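You operate a simulated robot arm through the tools that you are given. There is no shell and no other tool. Be economical: measure what you need, move in short steps, check, and stop when the job is done.

You run a simulated two-armed robot. Do the job below in one go: nothing can be reset, and whatever is moved stays where it is left.

JOB
Hold the plugged insulator, pull its plug, fill the pin hole as labelled.
Fine: plug on the bench, dose slider to the mark, one pull of the lever; park the spout after.
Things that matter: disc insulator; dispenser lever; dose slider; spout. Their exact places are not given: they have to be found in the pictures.

It is judged by the outcome, as a careful person would: the job done as asked, and still so three seconds after it is handed in. It fails if anything else is knocked over, pushed out of place, dropped, spilled or broken.

ROBOT AND FRAMES
Two 7-joint arms with two-finger parallel grippers on one trunk, on a base that drives. Base frame: it is fixed to the floor where the robot stands at the start and does not move with it; the origin is under the middle of the robot, x ahead of it, y to its left, z up. Readings come in m, degrees, newtons and seconds.
The left shoulder is at the start at [0.06, 0.143, 0.926], the right one opposite. With the tool pointing down near the work surface each hand reaches from about 0.32 to 0.74 m from the robot's upright axis, wherever it stands, measured 20 degrees to its own side. Places, roughly: dispenser lever [0.6, 0, 1.1]; dose slider [0.8, -0.2, 0.8]; spout [0.7, 0, 1]. Payload 1.57 kg a hand.
Tool frame (each hand has its own): the origin (TCP) lies between the finger pads and is the grasp point; the fingertips stand 0.03 m ahead of it; z points along the fingers, y is the line along which they close. The gripper opens to 0.11 m. The fingers are 0.024 m wide and 0.012 m thick; the gripper's body (0.048 by 0.112 m) begins 0.078 m behind the TCP.
Orientation is told as [roll, pitch, yaw] about the base's x, y, z axes, in that order, counted from this pose: with the fingers straight down and closing along the base's y, the tool's x points along the base's -x, its y along +y and its z along -z.

CONTROLS
- The arms move only by the tool apply_moves. It takes "left_deltas", "right_deltas" or both (then of equal length, played together; a hand with none holds still); each is a list of rows, each a list of 3 entries, a list of its own where there are three numbers: the shift along the tool's x, y, z in units of 400 mm (1.0 is 400 mm), then the turn, a rotation vector about the tool's x, y, z in units of 90 degrees (1.0 is 90 degrees), then the closure in counts, from 0 (fully open) to 255 (shut). In form: [[[dx, dy, dz], [ax, ay, az], jaw], ...]. A call has 1 to 12 rows; each row is the pose to reach, as a shift and turn from the pose commanded when the call began, along the tool's axes at that moment. A call with a number of a shift or a turn outside -1 to 1 is refused whole. Rows are played at 5 a second. More than 0.05 m and 8.6 degrees between two rows, or a gripper value outside its range, and nothing of the call is played. Where a pose cannot be reached the arm comes as near as it can. A force on the tool above 70 N (or 10 N above the force at the start of the call, whichever is more), or a blocked arm, ends the call early, and 0.2 s more pass. The fingers move at their own pace (about 0.045 m/s each) and stop on an object; they squeeze with about 43 N. The grip force told is the motor's: it shows also when the fingers shut on nothing. Time passes only in rows, and 0.2 s behind the last, so rows that repeat a pose let the fingers close. The reply holds the time, the measured pose of the TCP, the force on the tool along the base axes, the opening and the grip force, in the units named above and with some noise, with the torque about the TCP (base axes, N m) and any sound that the robot's microphone picked up.
- Cameras (640 x 400 px; columns grow to the right, rows downward): "scene" is now at [0.0525, 0.0003, 1.5439]; the picture's right is [-0.00, -1.00, 0.00], its down [-0.68, 0.00, -0.74] and it looks along [0.74, -0.00, -0.68] (base axes); focal length 296 px, centre (320, 200). "left" rides on the left gripper at [0.07, -0.016, -0.141] in its tool frame; the picture's right is [0.23, 0.97, 0.00], its down [-0.85, 0.20, -0.48] and it looks along [-0.47, 0.11, 0.88] (tool axes); focal length 222 px, centre (320, 200). "right" rides on the right gripper at [0.07, 0.016, -0.141] in its tool frame; the picture's right is [-0.23, 0.97, 0.00], its down [-0.86, -0.20, -0.48] and it looks along [-0.47, -0.11, 0.88] (tool axes); focal length 222 px, centre (320, 200).
- snapshot(camera): a new picture of that camera. The clock stands still meanwhile.
- slide_trunk(by): slides the trunk up (or, below 0, down) by that many m; the arms and the scene camera ride with it, the base frame stays. It gives what a move gives, with no picture.
- steer(legs): drives the robot by 1 to 6 legs, each [ahead, left, turn to the left] in m, m and degrees, along the robot's own axes; the way and the turn of a leg run together, so that a leg with both is an arc; at most 1.5 m and 180 degrees a leg. The arms and the cameras ride along, it lands a little off, and it stops where it bumps. It gives what a move gives.
- pan_tilt(pan, tilt): turns the head with the scene camera to pan (to the left, within 86 degrees either way) and tilt (down, from -29 to 69), counted from straight ahead of the robot. It gives what a move gives.
- measure_at(camera, pixels): for up to 12 pixels [column, row] of the newest picture of that camera ("zoom" is the newest enlarged one), the place [x, y, z] in the base frame of the surface seen there, good to about 0.003 m. The clock stands still meanwhile.
- inspect(camera, box): a new picture of the part [left, top, right, bottom] of that camera's present view, enlarged. The clock stands still meanwhile.
- hand_in(): hands the job in; it is judged then, once.

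Keep the steps short. Do not move on a guess: measure, check each grasp and each placing, and mend mistakes. In all there are 80 turns and 58 pictures (those below and enlarged ones count). Leave the grippers open and the arms clear of the work at the hand-in unless told otherwise, and finish with a single line.

The tools are called after ">>>" as a command line: name --argument value ..., lists and objects as JSON in quotes. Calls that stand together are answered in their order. apply_moves: Moves the arms, as the interface text tells. Its arguments: {"type":"object","properties":{"left_deltas":{"type":"array"},"right_deltas":{"type":"array"}},"required":[]} The other tools are called the same way: slide_trunk (by) slides the trunk up or down; steer (legs) drives the base; pan_tilt (pan, tilt) turns the head that bears the scene camera; snapshot (camera) takes a picture; measure_at (camera, pixels) gives the place of the surface under pixels of a picture; inspect (camera, box) takes an enlarged picture of a part of a camera's view; hand_in () hands the job in.

At the start:

```text
time_s: 0.0
left_ee_pos: [0.6148, 0.1743, 0.9996]
left_tcp_rot: [0.0, 0.0, 0.0]
left_wrist_force: [-1.1, -1.0, 0.1]
left_wrist_torque: [-0.02, 0.01, 0.02]
left_gripper_width: 0.1101
left_gripper_force: 0.0
right_ee_pos: [0.5948, -0.2325, 1.0006]
right_tcp_rot: [-0.1, 0.1, 0.0]
right_wrist_force: [-0.2, -0.1, -0.4]
right_wrist_torque: [0.02, -0.02, 0.01]
right_gripper_width: 0.1099
right_gripper_force: 0.0
trunk travel left (down, up): [-0.525, 0.065]
robot x, y, heading: [0.0016, 0.0017, 0.0]
head pan, tilt: [-0.1, 42.5]
```

scene: 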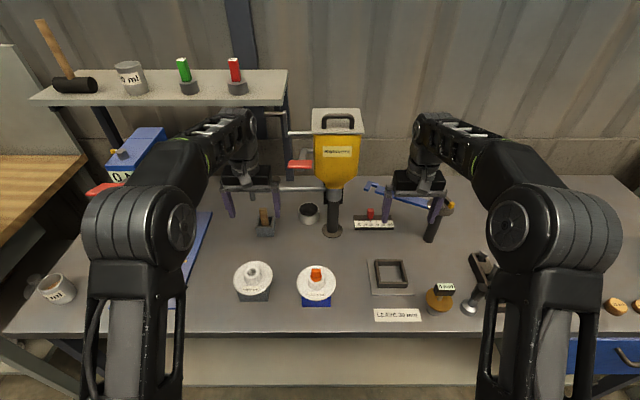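
right: 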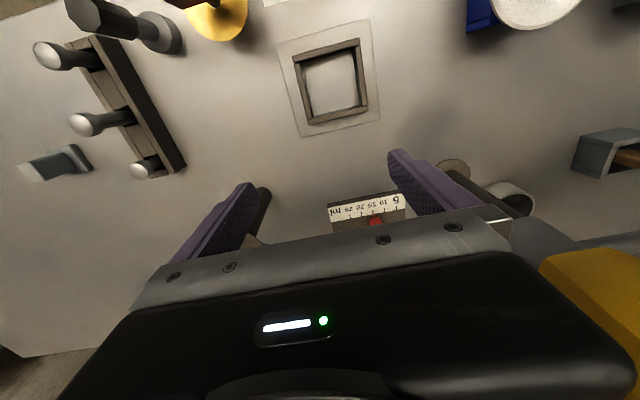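
left: 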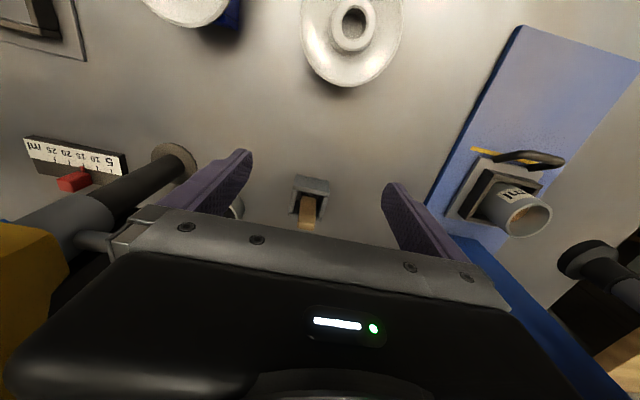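

I see two discs near (253,280) and (316,285), the yellow dispenser at (337,150), the dose slider at (373,220) and a sign at (397,315). I'll enlarge these to read the labels.

>>> inspect --camera "scene" --box '[220, 240, 440, 340]'

>>> inspect --camera "scene" --box '[240, 90, 480, 250]'

```text
2.91 times, centred on (330, 290) of scene
```

zoom: 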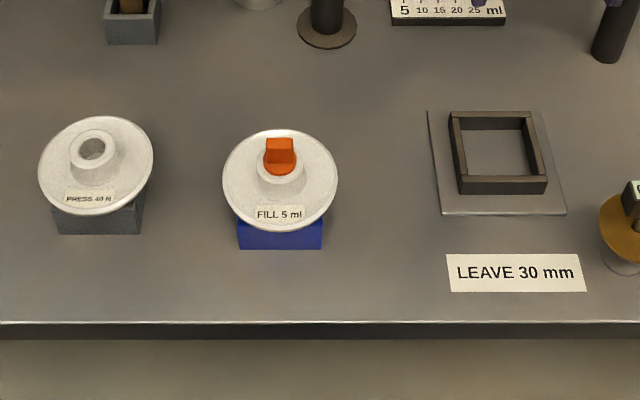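

```text
2.50 times, centred on (360, 170) of scene
```

zoom: 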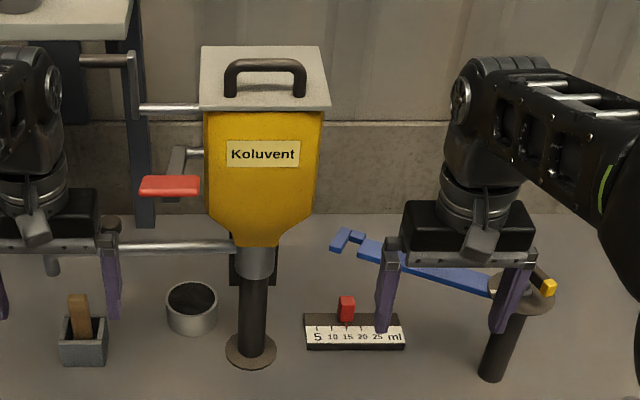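

The label says "FILL 5 ml" and the slider pointer stands near 15. The hands hide the spout area, so I'll raise both, draw them back and move them outward.

>>> apply_moves --left_deltas '[[[0, 0, -0.1], [0, 0, 0], 0], [[0.05, 0, -0.2], [0, 0, 0], 0], [[0.12, 0.07, -0.25], [0, 0, 0], 0], [[0.2, 0.14, -0.25], [0, 0, 0], 0], [[0.28, 0.2, -0.25], [0, 0, 0], 0], [[0.36, 0.26, -0.25], [0, 0, 0], 0]]' --right_deltas '[[[0, 0, -0.1], [0, 0, 0], 0], [[0.05, 0, -0.2], [0, 0, 0], 0], [[0.12, -0.07, -0.25], [0, 0, 0], 0], [[0.2, -0.14, -0.25], [0, 0, 0], 0], [[0.28, -0.2, -0.25], [0, 0, 0], 0], [[0.36, -0.26, -0.25], [0, 0, 0], 0]]'

>>> snapshot --camera "scene"

```text
time_s: 1.4
left_ee_pos: [0.467, 0.2766, 1.1011]
left_tcp_rot: [-0.1, -0.1, 0.0]
left_wrist_force: [0.5, 0.2, -0.8]
left_wrist_torque: [0.03, -0.08, 0.0]
left_gripper_width: 0.1101
left_gripper_force: 0.0
left hand out of reach, approached as far as the arm can: row 1, 2, 3, 4
right_ee_pos: [0.449, -0.3366, 1.0998]
right_tcp_rot: [0.0, -0.2, 0.0]
right_wrist_force: [-0.2, -1.0, 0.1]
right_wrist_torque: [0.01, -0.02, 0.01]
right_gripper_width: 0.1099
right_gripper_force: 0.1
right hand out of reach, approached as far as the arm can: row 2, 3
trunk travel left (down, up): [-0.525, 0.065]
robot x, y, heading: [0.0005, -0.0004, -0.2]
head pan, tilt: [-0.1, 42.5]
```

```text
52 pictures are left
```

scene: 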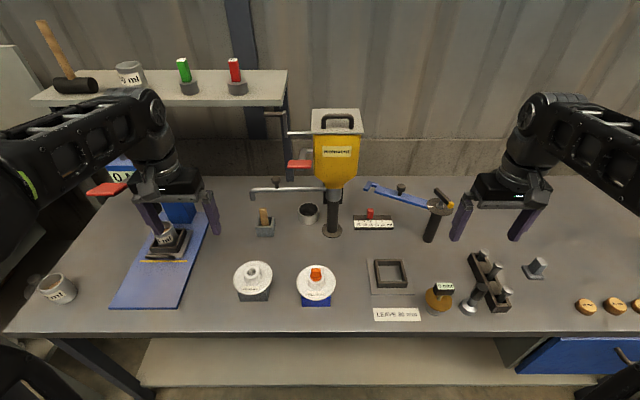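

>>> inspect --camera "scene" --box '[240, 95, 400, 250]'

>>> inspect --camera "scene" --box '[340, 160, 480, 260]'

>>> measure_at --camera "scene" --pixels '[[316, 274], [316, 282], [316, 302], [253, 189], [277, 182], [310, 189], [308, 214], [332, 230], [300, 164], [370, 213], [401, 188], [368, 187]]'

```text
2.58 times, centred on (320, 172) of scene
```

zoom: 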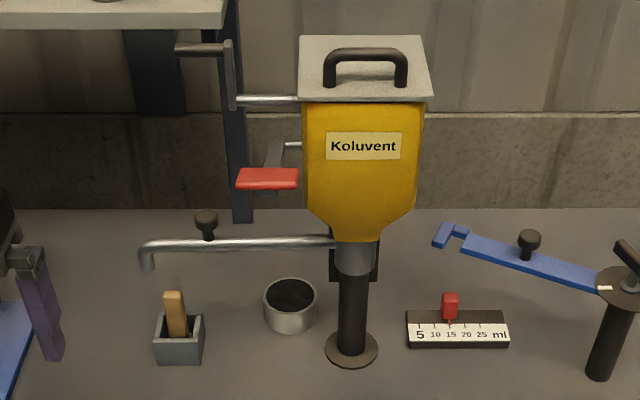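

```text
4.00 times, centred on (410, 210) of scene
```

zoom: 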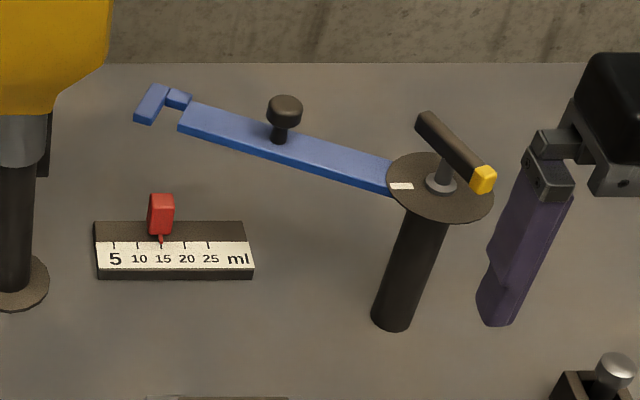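

```text
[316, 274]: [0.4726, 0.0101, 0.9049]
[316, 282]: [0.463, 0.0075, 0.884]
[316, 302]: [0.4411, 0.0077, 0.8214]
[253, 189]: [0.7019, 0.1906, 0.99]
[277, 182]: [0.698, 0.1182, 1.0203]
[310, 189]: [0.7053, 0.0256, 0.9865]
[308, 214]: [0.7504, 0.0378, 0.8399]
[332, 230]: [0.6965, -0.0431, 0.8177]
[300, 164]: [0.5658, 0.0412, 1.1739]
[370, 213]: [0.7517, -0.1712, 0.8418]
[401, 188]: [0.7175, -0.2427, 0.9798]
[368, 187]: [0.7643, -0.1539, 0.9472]
```

The spout is the silver pipe with its tip at (253,190) in the scene, and it swings on the column with a knob on top. Next I'll measure the disc, plug, spout and slider in detail.

>>> inspect --camera "scene" --box '[284, 255, 348, 315]'

```text
6.67 times, centred on (316, 285) of scene
```

zoom: 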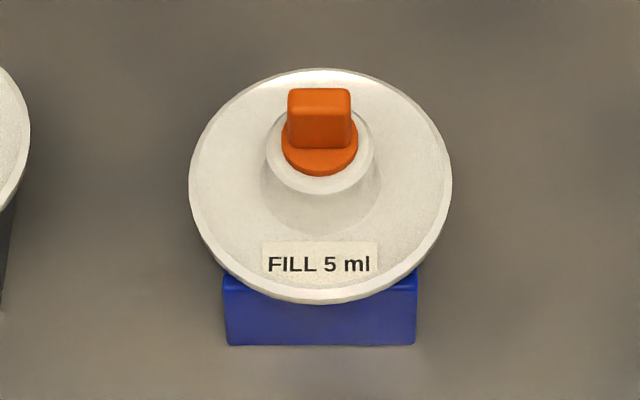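

>>> measure_at --camera "zoom" --pixels '[[320, 93], [320, 135], [320, 168], [272, 150], [370, 150], [193, 190], [448, 190], [320, 73], [320, 294], [320, 310], [230, 335], [412, 335]]'

>>> inspect --camera "scene" --box '[245, 165, 355, 240]'

```text
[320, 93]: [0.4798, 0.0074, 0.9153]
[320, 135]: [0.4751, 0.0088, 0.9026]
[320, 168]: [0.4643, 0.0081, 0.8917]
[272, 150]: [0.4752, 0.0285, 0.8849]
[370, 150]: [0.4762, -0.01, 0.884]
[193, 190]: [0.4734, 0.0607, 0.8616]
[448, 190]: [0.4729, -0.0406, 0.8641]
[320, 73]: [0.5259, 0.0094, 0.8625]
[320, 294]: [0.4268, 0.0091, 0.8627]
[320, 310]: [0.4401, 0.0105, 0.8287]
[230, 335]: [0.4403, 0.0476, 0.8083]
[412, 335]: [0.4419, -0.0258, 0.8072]
```

```text
5.33 times, centred on (300, 202) of scene
```

zoom: 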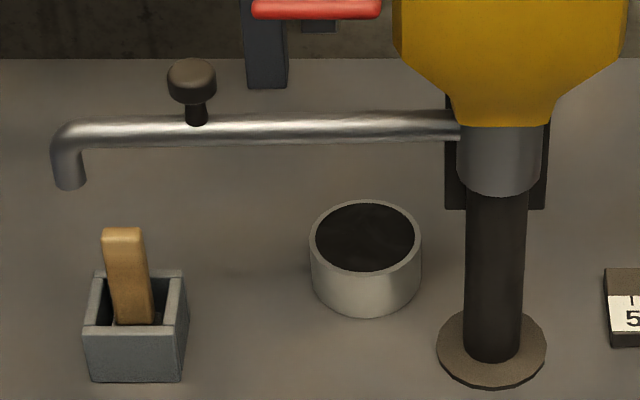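

>>> measure_at --camera "zoom" --pixels '[[68, 150], [68, 182], [100, 130], [300, 125], [440, 125], [190, 66], [190, 88], [197, 115], [498, 150], [498, 260], [498, 180], [170, 80]]'

>>> inspect --camera "scene" --box '[350, 200, 400, 235]'

```text
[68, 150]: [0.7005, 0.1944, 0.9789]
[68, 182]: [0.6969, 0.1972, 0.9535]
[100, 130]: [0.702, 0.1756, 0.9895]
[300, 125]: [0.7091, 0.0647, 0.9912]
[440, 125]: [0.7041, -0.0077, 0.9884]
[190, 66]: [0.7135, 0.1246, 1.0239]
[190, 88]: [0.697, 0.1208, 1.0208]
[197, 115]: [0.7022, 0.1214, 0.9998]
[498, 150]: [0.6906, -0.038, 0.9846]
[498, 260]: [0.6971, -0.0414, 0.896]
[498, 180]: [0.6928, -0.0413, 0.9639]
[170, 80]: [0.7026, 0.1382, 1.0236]
```

```text
11.43 times, centred on (375, 218) of scene
```

zoom: 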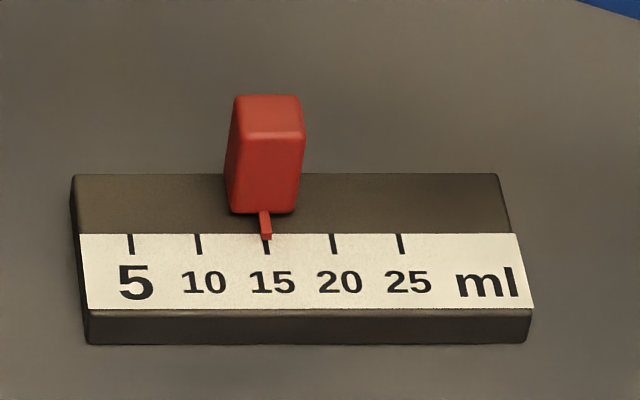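

>>> measure_at --camera "zoom" --pixels '[[131, 244], [199, 244], [267, 246], [401, 244], [270, 110], [265, 175], [232, 180], [303, 180], [270, 96], [150, 200], [264, 215], [100, 325]]'

>>> inspect --camera "scene" --box '[275, 120, 355, 190]'

```text
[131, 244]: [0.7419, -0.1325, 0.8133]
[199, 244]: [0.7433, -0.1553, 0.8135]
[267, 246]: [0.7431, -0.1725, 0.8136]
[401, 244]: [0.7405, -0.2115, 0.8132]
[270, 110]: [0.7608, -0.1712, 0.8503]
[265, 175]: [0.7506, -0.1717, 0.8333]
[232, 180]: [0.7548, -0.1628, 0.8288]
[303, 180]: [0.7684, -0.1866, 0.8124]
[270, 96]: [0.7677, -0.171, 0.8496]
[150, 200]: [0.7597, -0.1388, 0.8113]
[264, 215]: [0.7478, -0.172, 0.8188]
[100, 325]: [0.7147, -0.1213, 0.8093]
```

```text
5.71 times, centred on (315, 155) of scene
```

zoom: 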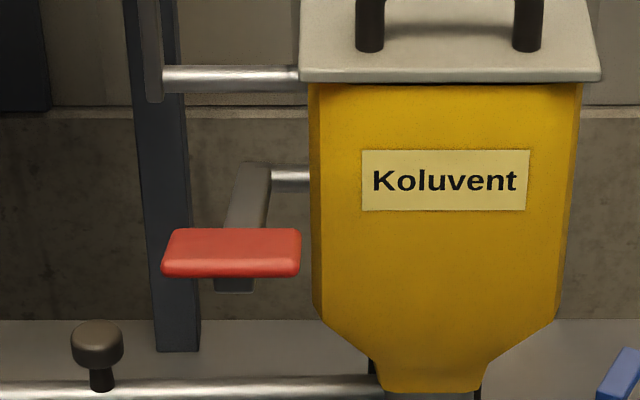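

>>> measure_at --camera "zoom" --pixels '[[175, 235], [290, 235], [170, 270], [290, 270], [230, 250], [245, 200], [260, 172], [290, 180], [235, 287], [318, 200], [154, 50], [330, 340]]'

```text
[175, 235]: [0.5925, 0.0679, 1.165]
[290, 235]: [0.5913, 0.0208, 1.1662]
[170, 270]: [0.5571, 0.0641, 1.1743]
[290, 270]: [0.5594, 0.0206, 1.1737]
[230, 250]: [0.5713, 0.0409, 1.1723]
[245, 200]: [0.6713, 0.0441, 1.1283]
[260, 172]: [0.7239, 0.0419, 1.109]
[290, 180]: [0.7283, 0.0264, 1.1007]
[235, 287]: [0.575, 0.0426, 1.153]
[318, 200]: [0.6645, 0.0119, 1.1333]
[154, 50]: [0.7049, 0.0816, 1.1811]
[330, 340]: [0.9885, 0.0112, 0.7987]
```

Readings so far:
- **Disc:** centre about (0.476, 0.009), 0.101 wide, rim at z 0.862.
- **Plug:** the bar runs along y, z 0.89–0.915.
- **Slider:** pointer must go from y -0.172 to -0.1327.

I'll do the slider later. First I turn both hands by +90° yaw in free air to see whether that is reachable.

>>> apply_moves --left_deltas '[[[0, 0, 0], [0, 0, -0.09], 0], [[0, 0, 0], [0, 0, -0.18], 0], [[0, 0, 0], [0, 0, -0.27], 0], [[0, 0, 0], [0, 0, -0.36], 0], [[0, 0, 0], [0, 0, -0.45], 0], [[0, 0, 0], [0, 0, -0.54], 0], [[0, 0, 0], [0, 0, -0.63], 0], [[0, 0, 0], [0, 0, -0.72], 0], [[0, 0, 0], [0, 0, -0.81], 0], [[0, 0, 0], [0, 0, -0.9], 0], [[0, 0, 0], [0, 0, -0.95], 0], [[0, 0, 0], [0, 0, -1], 0]]' --right_deltas '[[[0, 0, 0], [0, 0, -0.09], 0], [[0, 0, 0], [0, 0, -0.18], 0], [[0, 0, 0], [0, 0, -0.27], 0], [[0, 0, 0], [0, 0, -0.36], 0], [[0, 0, 0], [0, 0, -0.45], 0], [[0, 0, 0], [0, 0, -0.54], 0], [[0, 0, 0], [0, 0, -0.63], 0], [[0, 0, 0], [0, 0, -0.72], 0], [[0, 0, 0], [0, 0, -0.81], 0], [[0, 0, 0], [0, 0, -0.9], 0], [[0, 0, 0], [0, 0, -0.95], 0], [[0, 0, 0], [0, 0, -1], 0]]'

```text
time_s: 4.0
left_ee_pos: [0.4703, 0.2757, 1.0995]
left_tcp_rot: [0.0, 0.0, 90.0]
left_wrist_force: [0.5, 0.3, -0.1]
left_wrist_torque: [0.02, -0.03, -0.01]
left_gripper_width: 0.1101
left_gripper_force: 0.1
right_ee_pos: [0.4495, -0.3366, 1.0997]
right_tcp_rot: [0.1, 0.0, 90.0]
right_wrist_force: [-0.7, 0.2, 0.9]
right_wrist_torque: [-0.03, 0.0, 0.01]
right_gripper_width: 0.11
right_gripper_force: 0.0
trunk travel left (down, up): [-0.525, 0.065]
robot x, y, heading: [0.002, -0.002, 0.0]
head pan, tilt: [-0.1, 42.5]
```

Both yaws worked. Now I tilt the left hand 50° and the right 35° toward the disc and bring them nearer, still high.

>>> apply_moves --left_deltas '[[[0.04, -0.002, 0.02], [0, 0.08, 0], 0], [[0.08, -0.004, 0.05], [0, 0.16, 0], 0], [[0.12, -0.006, 0.08], [0, 0.24, 0], 0], [[0.17, -0.008, 0.11], [0, 0.32, 0], 0], [[0.21, -0.01, 0.13], [0, 0.4, 0], 0], [[0.25, -0.012, 0.15], [0, 0.48, 0], 0], [[0.29, -0.014, 0.174], [0, 0.5556, 0], 0], [[0.29, -0.014, 0.174], [0, 0.5556, 0], 0]]' --right_deltas '[[[-0.06, -0.01, 0.01], [0, -0.06, 0], 0], [[-0.12, -0.02, 0.02], [0, -0.12, 0], 0], [[-0.18, -0.03, 0.03], [0, -0.18, 0], 0], [[-0.25, -0.04, 0.04], [0, -0.24, 0], 0], [[-0.32, -0.05, 0.05], [0, -0.3, 0], 0], [[-0.4, -0.06, 0.05], [0, -0.35, 0], 0], [[-0.467, -0.071, 0.05], [0, -0.389, 0], 0], [[-0.467, -0.071, 0.05], [0, -0.389, 0], 0]]'

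>>> snapshot --camera "scene"

>>> snapshot --camera "left"

```text
time_s: 5.8
left_ee_pos: [0.4755, 0.1607, 1.0314]
left_tcp_rot: [-0.1, 50.1, 89.9]
left_wrist_force: [0.1, 0.2, 0.4]
left_wrist_torque: [0.02, 0.02, -0.02]
left_gripper_width: 0.1098
left_gripper_force: 0.0
right_ee_pos: [0.4794, -0.1483, 1.0796]
right_tcp_rot: [0.0, -35.1, 90.0]
right_wrist_force: [0.2, -0.3, -0.2]
right_wrist_torque: [0.03, 0.02, 0.01]
right_gripper_width: 0.1104
right_gripper_force: 0.1
trunk travel left (down, up): [-0.525, 0.065]
robot x, y, heading: [0.0004, 0.0011, 0.3]
head pan, tilt: [-0.1, 42.5]
```

```text
45 pictures are left
```

scene: 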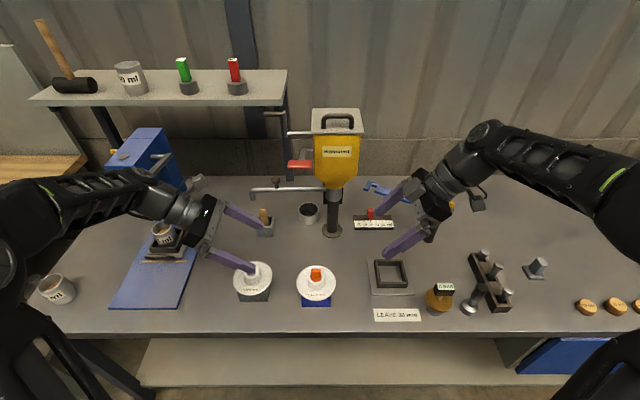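

```text
44 pictures are left
```

left: 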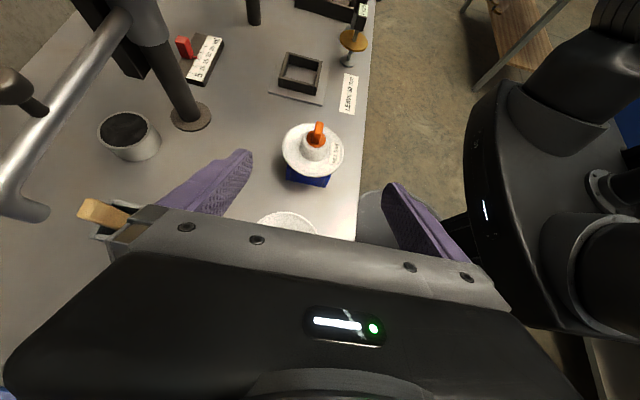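

The left view shows the disc at (313,150). I'll measure it from here as a second reading.

>>> inspect --camera "left" --box '[270, 105, 360, 195]'

```text
4.44 times, centred on (315, 150) of left
```

zoom: 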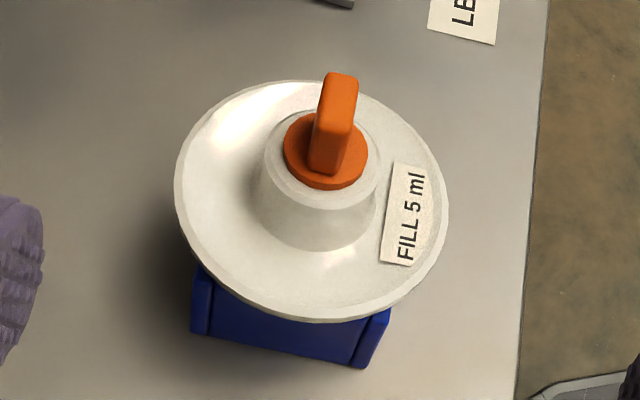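

>>> measure_at --camera "zoom" --pixels '[[178, 185], [444, 210], [290, 82], [320, 316], [340, 80], [350, 140], [325, 140], [330, 165], [292, 150], [366, 150], [320, 215], [320, 185]]'

```text
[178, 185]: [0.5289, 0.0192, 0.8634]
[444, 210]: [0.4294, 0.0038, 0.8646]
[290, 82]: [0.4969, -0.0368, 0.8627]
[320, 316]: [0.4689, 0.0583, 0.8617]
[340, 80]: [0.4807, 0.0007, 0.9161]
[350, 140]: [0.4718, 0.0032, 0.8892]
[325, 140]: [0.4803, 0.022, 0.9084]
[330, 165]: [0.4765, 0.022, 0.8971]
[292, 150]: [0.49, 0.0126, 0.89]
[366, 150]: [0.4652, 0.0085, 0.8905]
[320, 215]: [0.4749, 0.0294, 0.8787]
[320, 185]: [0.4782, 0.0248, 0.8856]
```

Averaging both views, the disc centre is about (0.4775, 0.010). I'll bring the left hand onto its approach line, about 0.10 m short, and check there.

>>> apply_moves --left_deltas '[[[-0.03, -0.002, 0.08], [0, 0, 0], 0], [[-0.06, -0.004, 0.16], [0, 0, 0], 0], [[-0.09, -0.005, 0.24], [0, 0, 0], 0], [[-0.09, -0.005, 0.32], [0, 0, 0], 0], [[-0.09, -0.005, 0.32], [0, 0, 0], 0]]'

>>> snapshot --camera "left"

```text
time_s: 7.0
left_ee_pos: [0.4779, 0.0874, 0.9205]
left_tcp_rot: [0.0, 50.0, 90.0]
left_wrist_force: [-0.2, 0.3, -0.2]
left_wrist_torque: [-0.01, -0.01, 0.0]
left_gripper_width: 0.1103
left_gripper_force: 0.1
right_ee_pos: [0.4775, -0.148, 1.0802]
right_tcp_rot: [0.0, -35.0, 90.0]
right_wrist_force: [0.0, 0.7, 0.1]
right_wrist_torque: [-0.02, 0.04, -0.03]
right_gripper_width: 0.11
right_gripper_force: 0.2
trunk travel left (down, up): [-0.525, 0.065]
robot x, y, heading: [-0.0022, -0.0027, 0.2]
head pan, tilt: [-0.1, 42.5]
```

```text
42 pictures are left
```

left: 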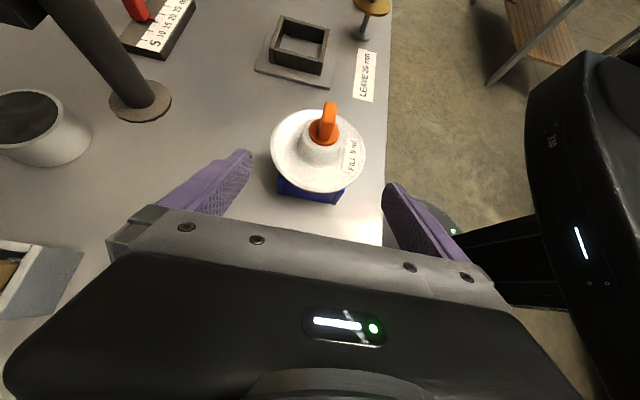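

>>> measure_at --camera "left" --pixels '[[250, 158], [386, 190], [272, 148], [363, 157], [317, 190], [297, 115], [247, 170], [390, 205]]'

```text
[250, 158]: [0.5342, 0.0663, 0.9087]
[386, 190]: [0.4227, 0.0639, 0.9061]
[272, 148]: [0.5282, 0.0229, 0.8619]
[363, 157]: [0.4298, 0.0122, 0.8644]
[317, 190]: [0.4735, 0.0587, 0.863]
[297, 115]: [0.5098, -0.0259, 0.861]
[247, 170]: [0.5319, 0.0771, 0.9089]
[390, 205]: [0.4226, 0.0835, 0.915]
```

The finger midpoint is x≈0.478 and the disc midpoint 0.479. I advance slowly along the approach line with the fingers open.

>>> apply_moves --left_deltas '[[[0.005, -0.0025, 0.05], [0, 0, 0], 0], [[0.005, -0.0025, 0.1], [0, 0, 0], 0], [[0.005, -0.0025, 0.14], [0, 0, 0], 0], [[0.005, -0.0025, 0.17], [0, 0, 0], 0], [[0.005, -0.0025, 0.2], [0, 0, 0], 0], [[0.005, -0.0025, 0.225], [0, 0, 0], 0], [[0.005, -0.0025, 0.249], [0, 0, 0], 0], [[0.005, -0.0025, 0.249], [0, 0, 0], 0]]'

>>> snapshot --camera "left"

>>> inspect --camera "scene" --box '[240, 230, 400, 330]'

```text
time_s: 8.8
left_ee_pos: [0.4794, 0.0094, 0.8564]
left_tcp_rot: [0.1, 50.0, 90.0]
left_wrist_force: [-0.1, 1.0, -0.9]
left_wrist_torque: [-0.03, -0.01, -0.02]
left_gripper_width: 0.11
left_gripper_force: 0.0
right_ee_pos: [0.4792, -0.1483, 1.0789]
right_tcp_rot: [0.0, -35.1, 90.0]
right_wrist_force: [-0.8, 0.0, -0.7]
right_wrist_torque: [0.04, 0.03, 0.0]
right_gripper_width: 0.1101
right_gripper_force: 0.0
trunk travel left (down, up): [-0.525, 0.065]
robot x, y, heading: [-0.0045, 0.0001, 0.2]
head pan, tilt: [-0.1, 42.5]
```

```text
41 pictures are left
```

left: 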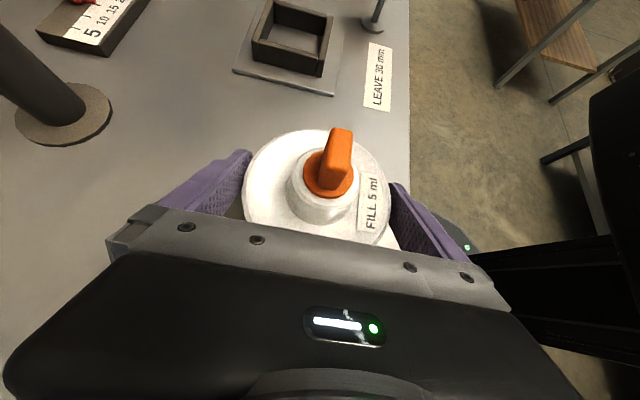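

```text
4.00 times, centred on (320, 280) of scene
```

zoom: 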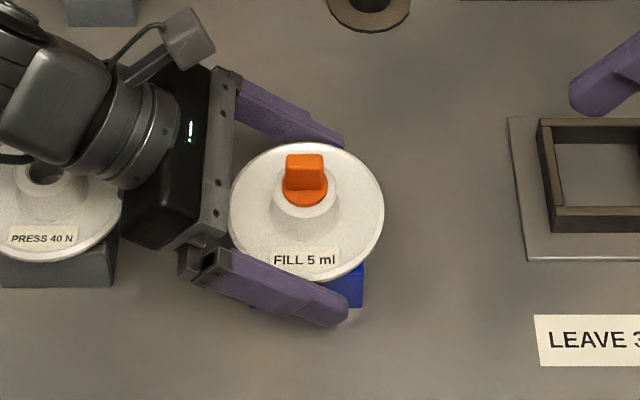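

The fingers straddle the rim with no contact. I'll close on the disc.

>>> apply_moves --left_deltas '[[[0, 0, 0], [0, 0, 0], 20], [[0, 0, 0], [0, 0, 0], 30], [[0, 0, 0], [0, 0, 0], 45], [[0, 0, 0], [0, 0, 0], 60], [[0, 0, 0], [0, 0, 0], 60]]'

>>> inspect --camera "scene" --box '[240, 230, 400, 330]'

```text
time_s: 10.0
left_ee_pos: [0.4793, 0.0095, 0.8572]
left_tcp_rot: [0.1, 50.1, 89.9]
left_wrist_force: [1.8, -0.4, 0.9]
left_wrist_torque: [0.04, -0.01, -0.01]
left_gripper_width: 0.1012
left_gripper_force: 43.0
right_ee_pos: [0.4786, -0.1494, 1.0789]
right_tcp_rot: [0.0, -35.0, 90.0]
right_wrist_force: [-1.3, -0.3, -0.3]
right_wrist_torque: [-0.03, 0.0, 0.0]
right_gripper_width: 0.11
right_gripper_force: 0.1
trunk travel left (down, up): [-0.525, 0.065]
robot x, y, heading: [0.0013, -0.0028, -0.2]
head pan, tilt: [-0.1, 42.5]
```

```text
4.00 times, centred on (320, 280) of scene
```

zoom: 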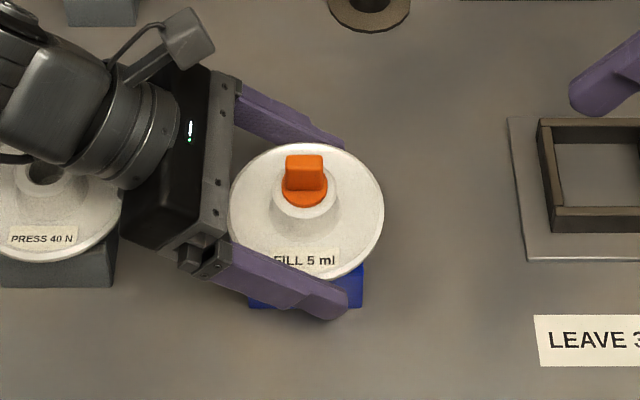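

The grip holds at width 0.101 and the disc has not visibly moved. The right hand goes to a point 0.08 m short of the plug with its fingers partly closed.

>>> apply_moves --right_deltas '[[[-0.02, 0, 0.08], [0, 0, 0], 60], [[-0.04, 0, 0.16], [0, 0, 0], 120], [[-0.0755, 0, 0.24], [0, 0, 0], 139], [[-0.0755, 0, 0.317], [0, 0, 0], 139], [[-0.0755, 0, 0.317], [0, 0, 0], 139]]'

>>> snapshot --camera "right"

```text
time_s: 11.2
left_ee_pos: [0.4789, 0.0089, 0.858]
left_tcp_rot: [0.0, 50.0, 90.1]
left_wrist_force: [1.1, -0.9, 2.3]
left_wrist_torque: [0.04, -0.01, 0.06]
left_gripper_width: 0.1006
left_gripper_force: 42.9
right_ee_pos: [0.4801, -0.0515, 0.9938]
right_tcp_rot: [0.0, -35.0, 90.1]
right_wrist_force: [-0.2, 0.4, -0.3]
right_wrist_torque: [0.0, 0.01, 0.0]
right_gripper_width: 0.05
right_gripper_force: 0.0
trunk travel left (down, up): [-0.525, 0.065]
robot x, y, heading: [0.0021, 0.0017, -0.0]
head pan, tilt: [-0.1, 42.5]
```

```text
38 pictures are left
```

right: 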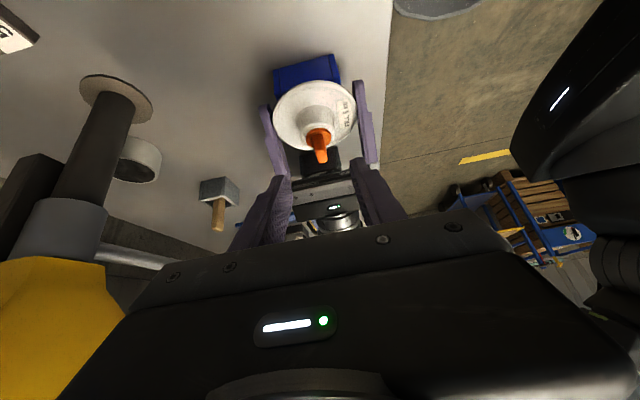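

>>> inspect --camera "right" --box '[250, 70, 400, 230]'

```text
2.50 times, centred on (325, 150) of right
```

zoom: 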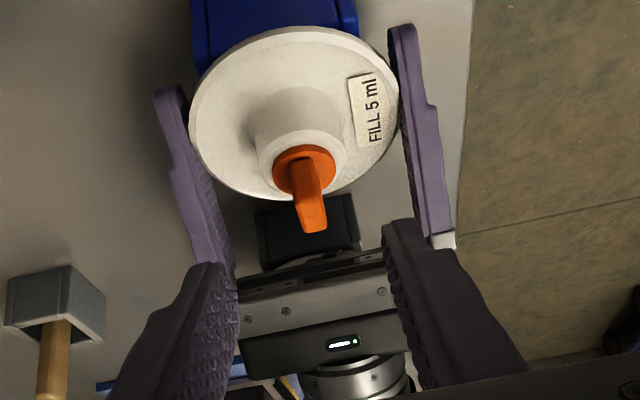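

>>> measure_at --camera "zoom" --pixels '[[302, 205], [323, 200], [312, 215], [314, 231], [296, 180], [316, 175], [215, 268], [390, 225], [276, 170], [333, 165]]'

```text
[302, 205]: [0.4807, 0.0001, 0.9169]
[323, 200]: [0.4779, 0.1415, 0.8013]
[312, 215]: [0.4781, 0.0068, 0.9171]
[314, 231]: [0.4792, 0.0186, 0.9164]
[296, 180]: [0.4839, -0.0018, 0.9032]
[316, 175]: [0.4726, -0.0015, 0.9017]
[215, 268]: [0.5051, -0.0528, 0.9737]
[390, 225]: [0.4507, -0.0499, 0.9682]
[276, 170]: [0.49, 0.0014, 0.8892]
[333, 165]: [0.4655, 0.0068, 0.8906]
```

The bar is centred at x≈0.478, which matches the finger midline. I advance onto the plug.

>>> apply_moves --right_deltas '[[[0, 0, 0.06], [0, 0, 0], 139], [[0, 0, 0.11], [0, 0, 0], 139], [[0, 0, 0.15], [0, 0, 0], 139], [[0, 0, 0.18], [0, 0, 0], 139], [[0, 0, 0.198], [0, 0, 0], 139], [[0, 0, 0.198], [0, 0, 0], 139]]'

>>> inspect --camera "right" --box '[220, 70, 420, 230]'

>>> inspect --camera "scene" --box '[260, 220, 400, 320]'

```text
time_s: 12.6
left_ee_pos: [0.4799, 0.0085, 0.8586]
left_tcp_rot: [0.1, 50.0, 90.1]
left_wrist_force: [-0.3, -1.5, 1.2]
left_wrist_torque: [0.03, 0.01, 0.03]
left_gripper_width: 0.1009
left_gripper_force: 43.4
right_ee_pos: [0.4795, -0.0053, 0.9282]
right_tcp_rot: [0.0, -35.0, 90.1]
right_wrist_force: [0.3, -0.3, -0.1]
right_wrist_torque: [-0.01, 0.02, -0.05]
right_gripper_width: 0.0503
right_gripper_force: 0.2
trunk travel left (down, up): [-0.525, 0.065]
robot x, y, heading: [0.0066, 0.0012, -0.2]
head pan, tilt: [-0.1, 42.5]
```

```text
2.50 times, centred on (320, 150) of right
```

zoom: 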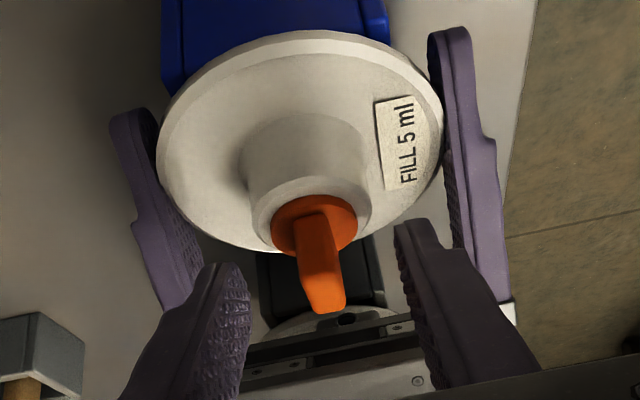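

```text
4.00 times, centred on (330, 270) of scene
```

zoom: 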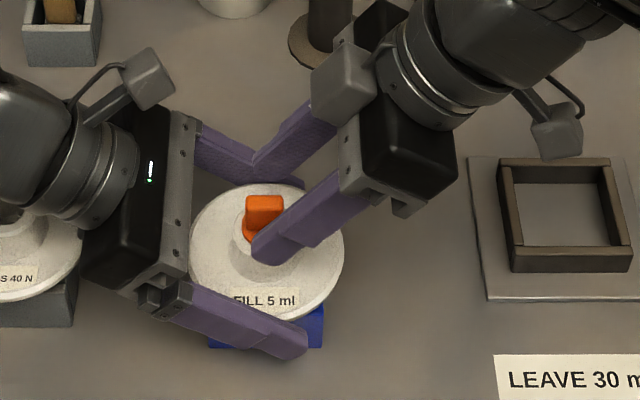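

The fingers straddle the bar. I close on it now.

>>> apply_moves --right_deltas '[[[0, 0, 0], [0, 0, 0], 180], [[0, 0, 0], [0, 0, 0], 235], [[0, 0, 0], [0, 0, 0], 255], [[0, 0, 0], [0, 0, 0], 255], [[0, 0, 0], [0, 0, 0], 255]]'

>>> inspect --camera "right" --box '[220, 70, 420, 230]'

```text
time_s: 13.8
left_ee_pos: [0.4788, 0.0085, 0.8563]
left_tcp_rot: [0.0, 50.1, 90.0]
left_wrist_force: [0.2, -1.1, -0.4]
left_wrist_torque: [-0.03, 0.06, 0.03]
left_gripper_width: 0.1009
left_gripper_force: 43.5
right_ee_pos: [0.4782, -0.0059, 0.9287]
right_tcp_rot: [-0.1, -34.9, 90.0]
right_wrist_force: [-2.3, -0.4, 0.8]
right_wrist_torque: [-0.04, 0.11, -0.05]
right_gripper_width: 0.0103
right_gripper_force: 28.4
trunk travel left (down, up): [-0.525, 0.065]
robot x, y, heading: [0.0013, 0.0002, 0.1]
head pan, tilt: [-0.1, 42.5]
```

```text
2.50 times, centred on (320, 150) of right
```

zoom: 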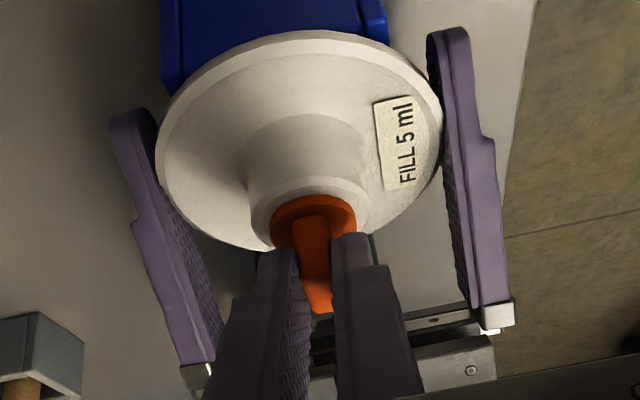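

The plug is gripped at width 0.0103. I pull straight up slowly while the left hand holds.

>>> apply_moves --right_deltas '[[[0, 0, 0], [0, 0, 0], 255], [[-0.0036, 0, -0.0051], [0, 0, 0], 255], [[-0.0072, 0, -0.0102], [0, 0, 0], 255], [[-0.0108, 0, -0.0154], [0, 0, 0], 255], [[-0.0144, 0, -0.0205], [0, 0, 0], 255], [[-0.0215, 0, -0.0307], [0, 0, 0], 255], [[-0.0287, 0, -0.041], [0, 0, 0], 255], [[-0.043, 0, -0.0614], [0, 0, 0], 255], [[-0.0574, 0, -0.0819], [0, 0, 0], 255], [[-0.0718, 0, -0.1024], [0, 0, 0], 255]]'

>>> inspect --camera "scene" --box '[260, 220, 400, 320]'

```text
time_s: 16.0
left_ee_pos: [0.4793, 0.0088, 0.8576]
left_tcp_rot: [-0.1, 50.0, 90.0]
left_wrist_force: [0.0, -1.1, 1.0]
left_wrist_torque: [0.08, 0.01, 0.06]
left_gripper_width: 0.1008
left_gripper_force: 42.9
right_ee_pos: [0.4807, -0.0055, 0.9784]
right_tcp_rot: [0.0, -35.0, 90.0]
right_wrist_force: [-0.6, 0.3, -1.0]
right_wrist_torque: [0.01, -0.01, 0.01]
right_gripper_width: 0.0105
right_gripper_force: 28.3
trunk travel left (down, up): [-0.525, 0.065]
robot x, y, heading: [0.0002, 0.0003, 0.1]
head pan, tilt: [-0.1, 42.5]
heard: snap
```

```text
4.00 times, centred on (330, 270) of scene
```

zoom: 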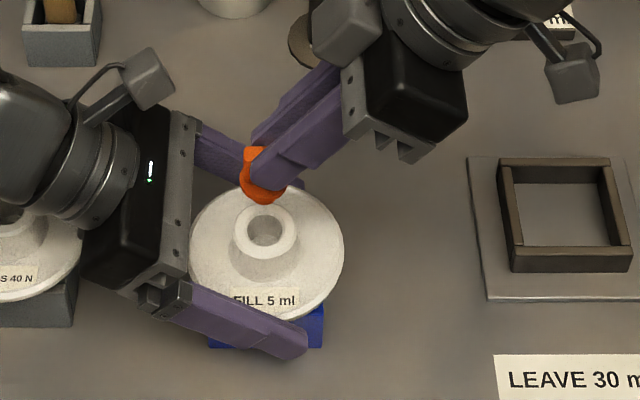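

A snap was heard and the plug is out. I'll raise it a bit and look at its stem from the left camera and the scene.

>>> apply_moves --right_deltas '[[[-0.05, 0, -0.08], [0, 0, 0], 255], [[-0.05, 0, -0.08], [0, 0, 0], 255]]'

>>> snapshot --camera "left"

>>> inspect --camera "right" --box '[220, 70, 420, 230]'

```text
time_s: 16.6
left_ee_pos: [0.4794, 0.009, 0.8581]
left_tcp_rot: [0.1, 50.0, 90.0]
left_wrist_force: [-0.2, 0.0, 0.9]
left_wrist_torque: [-0.1, -0.02, -0.06]
left_gripper_width: 0.1011
left_gripper_force: 43.1
right_ee_pos: [0.4792, -0.0083, 1.0167]
right_tcp_rot: [-0.1, -35.0, 90.1]
right_wrist_force: [1.1, -0.2, -0.6]
right_wrist_torque: [-0.01, 0.03, 0.05]
right_gripper_width: 0.0105
right_gripper_force: 28.3
trunk travel left (down, up): [-0.525, 0.065]
robot x, y, heading: [0.0021, 0.0014, 0.1]
head pan, tilt: [-0.1, 42.5]
```

```text
32 pictures are left
```

left: 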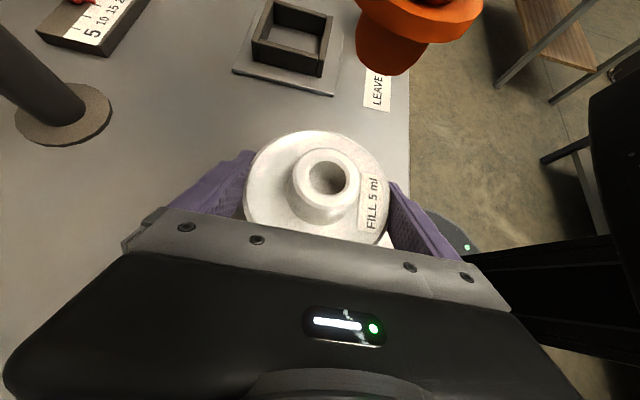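

```text
2.50 times, centred on (320, 150) of right
```

zoom: 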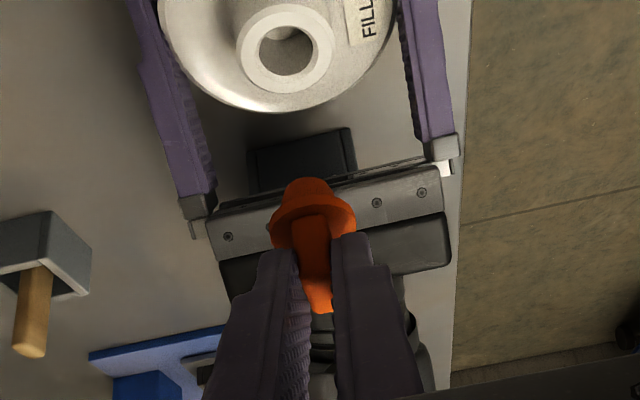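

The plug has a short flat-ended stem, so it can stand on the bench. I'll move it to the free spot at about (0.53, -0.085), between the disc and the frame.

>>> apply_moves --right_deltas '[[[0.05, -0.03, -0.024], [0, 0, 0], 255], [[0.1, -0.06, -0.048], [0, 0, 0], 255], [[0.16, -0.095, -0.072], [0, 0, 0], 255], [[0.212, -0.1275, -0.097], [0, 0, 0], 255], [[0.255, -0.1275, -0.036], [0, 0, 0], 255], [[0.3, -0.1275, 0.028], [0, 0, 0], 255], [[0.34, -0.1275, 0.085], [0, 0, 0], 255], [[0.369, -0.1275, 0.126], [0, 0, 0], 255], [[0.369, -0.1275, 0.126], [0, 0, 0], 255]]'

>>> inspect --camera "scene" --box '[280, 200, 420, 300]'

>>> snapshot --camera "right"

```text
time_s: 18.6
left_ee_pos: [0.4797, 0.0085, 0.8576]
left_tcp_rot: [0.0, 50.0, 90.0]
left_wrist_force: [-0.6, -0.7, 0.9]
left_wrist_torque: [0.02, 0.02, -0.01]
left_gripper_width: 0.1011
left_gripper_force: 43.1
right_ee_pos: [0.5296, -0.0994, 0.8899]
right_tcp_rot: [0.0, -35.0, 90.1]
right_wrist_force: [-0.4, -0.1, -0.1]
right_wrist_torque: [0.02, 0.0, 0.02]
right_gripper_width: 0.0106
right_gripper_force: 28.5
trunk travel left (down, up): [-0.525, 0.065]
robot x, y, heading: [0.0009, -0.0009, 0.0]
head pan, tilt: [-0.1, 42.5]
```

```text
4.00 times, centred on (350, 250) of scene
```

zoom: 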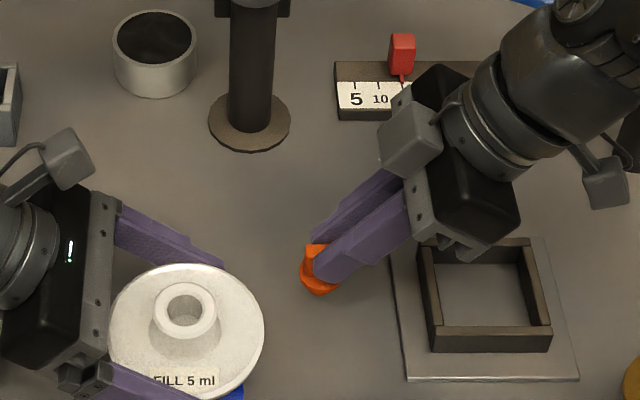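

```text
29 pictures are left
```

right: 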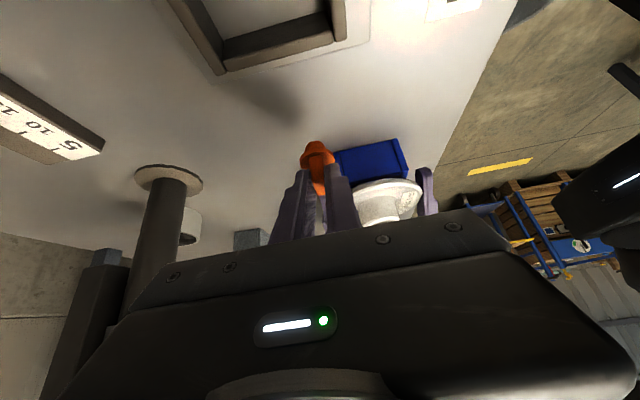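

The plug is still above the bench. I lower it in small steps and watch the force.

>>> apply_moves --right_deltas '[[[0.0043, 0, 0.0061], [0, 0, 0], 255], [[0.0086, 0, 0.0123], [0, 0, 0], 255], [[0.0129, 0, 0.0184], [0, 0, 0], 255], [[0.0158, 0, 0.0225], [0, 0, 0], 255]]'

>>> measure_at --camera "right" --pixels '[[318, 147], [318, 160], [305, 160]]'

```text
time_s: 19.6
left_ee_pos: [0.4783, 0.0085, 0.8576]
left_tcp_rot: [0.0, 50.0, 90.0]
left_wrist_force: [0.4, -0.8, -0.8]
left_wrist_torque: [-0.04, 0.01, 0.02]
left_gripper_width: 0.1012
left_gripper_force: 43.0
right_ee_pos: [0.5308, -0.0993, 0.879]
right_tcp_rot: [0.0, -35.0, 90.1]
right_wrist_force: [0.5, 0.9, 0.1]
right_wrist_torque: [0.02, 0.02, 0.01]
right_gripper_width: 0.0107
right_gripper_force: 28.1
trunk travel left (down, up): [-0.525, 0.065]
robot x, y, heading: [0.0018, 0.0015, -0.1]
head pan, tilt: [-0.1, 42.5]
```

```text
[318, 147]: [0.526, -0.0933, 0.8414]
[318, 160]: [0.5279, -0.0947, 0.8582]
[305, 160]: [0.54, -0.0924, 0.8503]
```

>>> apply_moves --right_deltas '[[[0.0043, 0, 0.0061], [0, 0, 0], 255], [[0.0086, 0, 0.0123], [0, 0, 0], 255], [[0.0115, 0, 0.0164], [0, 0, 0], 255], [[0.0144, 0, 0.0205], [0, 0, 0], 255], [[0.0173, 0, 0.0246], [0, 0, 0], 255], [[0.0194, 0, 0.0277], [0, 0, 0], 255]]'

>>> inspect --camera "right" --box '[250, 100, 400, 220]'

```text
time_s: 21.0
left_ee_pos: [0.4801, 0.0082, 0.8582]
left_tcp_rot: [0.0, 49.9, 90.1]
left_wrist_force: [-0.6, -0.7, 0.9]
left_wrist_torque: [-0.04, 0.01, 0.0]
left_gripper_width: 0.1011
left_gripper_force: 43.3
right_ee_pos: [0.5304, -0.1012, 0.8662]
right_tcp_rot: [0.0, -35.0, 90.0]
right_wrist_force: [0.5, -0.7, 0.1]
right_wrist_torque: [-0.01, 0.0, 0.0]
right_gripper_width: 0.0108
right_gripper_force: 28.5
trunk travel left (down, up): [-0.525, 0.065]
robot x, y, heading: [0.0013, -0.0007, 0.0]
head pan, tilt: [-0.1, 42.5]
```

```text
3.33 times, centred on (325, 160) of right
```

zoom: 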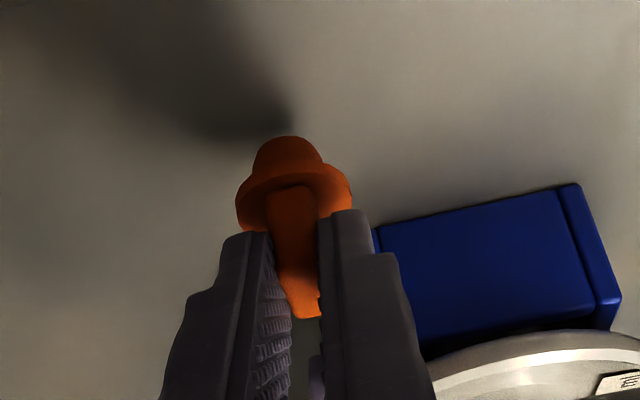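

>>> measure_at --camera "zoom" --pixels '[[288, 140], [288, 150], [288, 170], [270, 128], [288, 132], [245, 215], [305, 300]]'

```text
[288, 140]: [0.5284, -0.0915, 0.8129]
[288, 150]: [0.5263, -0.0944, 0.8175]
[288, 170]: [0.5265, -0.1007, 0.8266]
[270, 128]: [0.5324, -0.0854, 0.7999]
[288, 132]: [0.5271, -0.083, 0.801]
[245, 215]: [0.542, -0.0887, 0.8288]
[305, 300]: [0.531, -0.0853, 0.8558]
```

The bench is at z≈0.800 and the stem bottom at about 0.811. I lower roughly another centimetre in fine steps.

>>> apply_moves --right_deltas '[[[0.0029, 0, 0.0041], [0, 0, 0], 255], [[0.0057, 0, 0.0082], [0, 0, 0], 255], [[0.0086, 0, 0.0123], [0, 0, 0], 255], [[0.0108, 0, 0.0154], [0, 0, 0], 255], [[0.0122, 0, 0.0174], [0, 0, 0], 255]]'

```text
time_s: 22.2
left_ee_pos: [0.4797, 0.0082, 0.8589]
left_tcp_rot: [0.1, 50.0, 90.0]
left_wrist_force: [0.3, -0.8, 0.0]
left_wrist_torque: [-0.02, 0.02, 0.01]
left_gripper_width: 0.101
left_gripper_force: 43.1
right_ee_pos: [0.5303, -0.0998, 0.8577]
right_tcp_rot: [0.0, -35.0, 90.0]
right_wrist_force: [-0.2, 0.4, 0.0]
right_wrist_torque: [-0.01, 0.01, 0.0]
right_gripper_width: 0.0106
right_gripper_force: 28.2
trunk travel left (down, up): [-0.525, 0.065]
robot x, y, heading: [0.001, 0.0007, -0.2]
head pan, tilt: [-0.1, 42.5]
```

>>> apply_moves --right_deltas '[[[0.0014, 0, 0.002], [0, 0, 0], 255], [[0.0028, 0, 0.0041], [0, 0, 0], 255], [[0.0043, 0, 0.0061], [0, 0, 0], 255]]'

>>> inspect --camera "right" --box '[250, 100, 400, 220]'

```text
time_s: 23.0
left_ee_pos: [0.4791, 0.0092, 0.858]
left_tcp_rot: [-0.2, 49.9, 90.0]
left_wrist_force: [1.0, -0.8, 0.5]
left_wrist_torque: [0.06, 0.01, 0.0]
left_gripper_width: 0.101
left_gripper_force: 43.0
right_ee_pos: [0.5302, -0.1004, 0.8543]
right_tcp_rot: [-0.1, -35.1, 90.0]
right_wrist_force: [-2.1, -2.7, 11.1]
right_wrist_torque: [0.03, 0.1, 0.0]
right_gripper_width: 0.0105
right_gripper_force: 28.5
trunk travel left (down, up): [-0.525, 0.065]
robot x, y, heading: [0.0026, 0.0001, -0.2]
head pan, tilt: [-0.1, 42.5]
```

```text
3.33 times, centred on (325, 160) of right
```

zoom: 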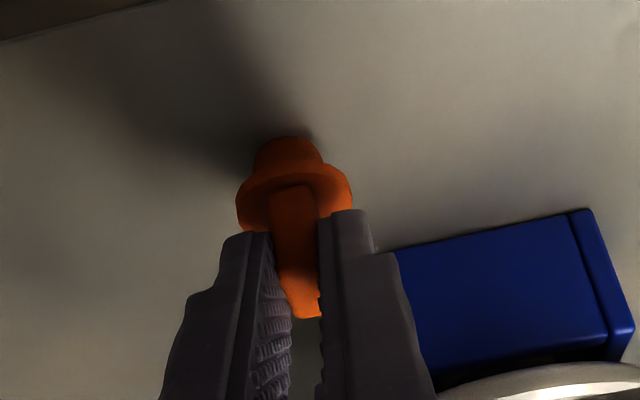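

The plug touches with 11 N, so it stands on the bench. I open the right hand and back it out, and open the left from the disc and back it out along its approach line.

>>> apply_moves --right_deltas '[[[0, 0, 0], [0, 0, 0], 220], [[0, 0, 0], [0, 0, 0], 180], [[0, 0, 0], [0, 0, 0], 150], [[0, 0, 0], [0, 0, 0], 150], [[0, 0, -0.04], [0, 0, 0], 150], [[0, 0, -0.1], [0, 0, 0], 150], [[0, 0, -0.18], [0, 0, 0], 150], [[0, 0, -0.28], [0, 0, 0], 150], [[0, 0, -0.38], [0, 0, 0], 150]]' --left_deltas '[[[0, 0, 0], [0, 0, 0], 30], [[0, 0, 0], [0, 0, 0], 0], [[0, 0, 0], [0, 0, 0], 0], [[0, 0, 0], [0, 0, 0], 0], [[0, 0, -0.03], [0, 0, 0], 0], [[0, 0, -0.08], [0, 0, 0], 0], [[0, 0, -0.16], [0, 0, 0], 0], [[0, 0, -0.26], [0, 0, 0], 0], [[0, 0, -0.36], [0, 0, 0], 0]]'

>>> snapshot --camera "scene"

```text
time_s: 25.0
left_ee_pos: [0.4785, 0.1196, 0.9522]
left_tcp_rot: [0.0, 50.0, 90.1]
left_wrist_force: [-0.4, 0.1, -0.3]
left_wrist_torque: [0.0, 0.0, 0.01]
left_gripper_width: 0.11
left_gripper_force: 0.1
right_ee_pos: [0.5296, -0.1877, 0.9801]
right_tcp_rot: [-0.1, -35.0, 90.0]
right_wrist_force: [-0.4, 0.4, -0.1]
right_wrist_torque: [-0.01, -0.03, 0.0]
right_gripper_width: 0.0455
right_gripper_force: 0.0
trunk travel left (down, up): [-0.525, 0.065]
robot x, y, heading: [0.0001, -0.0022, -0.1]
head pan, tilt: [-0.1, 42.5]
```

```text
26 pictures are left
```

scene: 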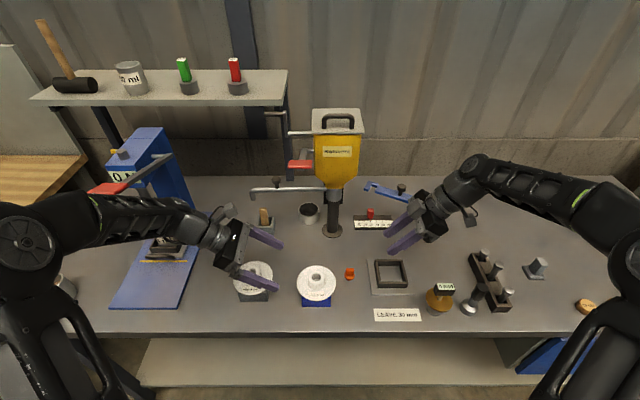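

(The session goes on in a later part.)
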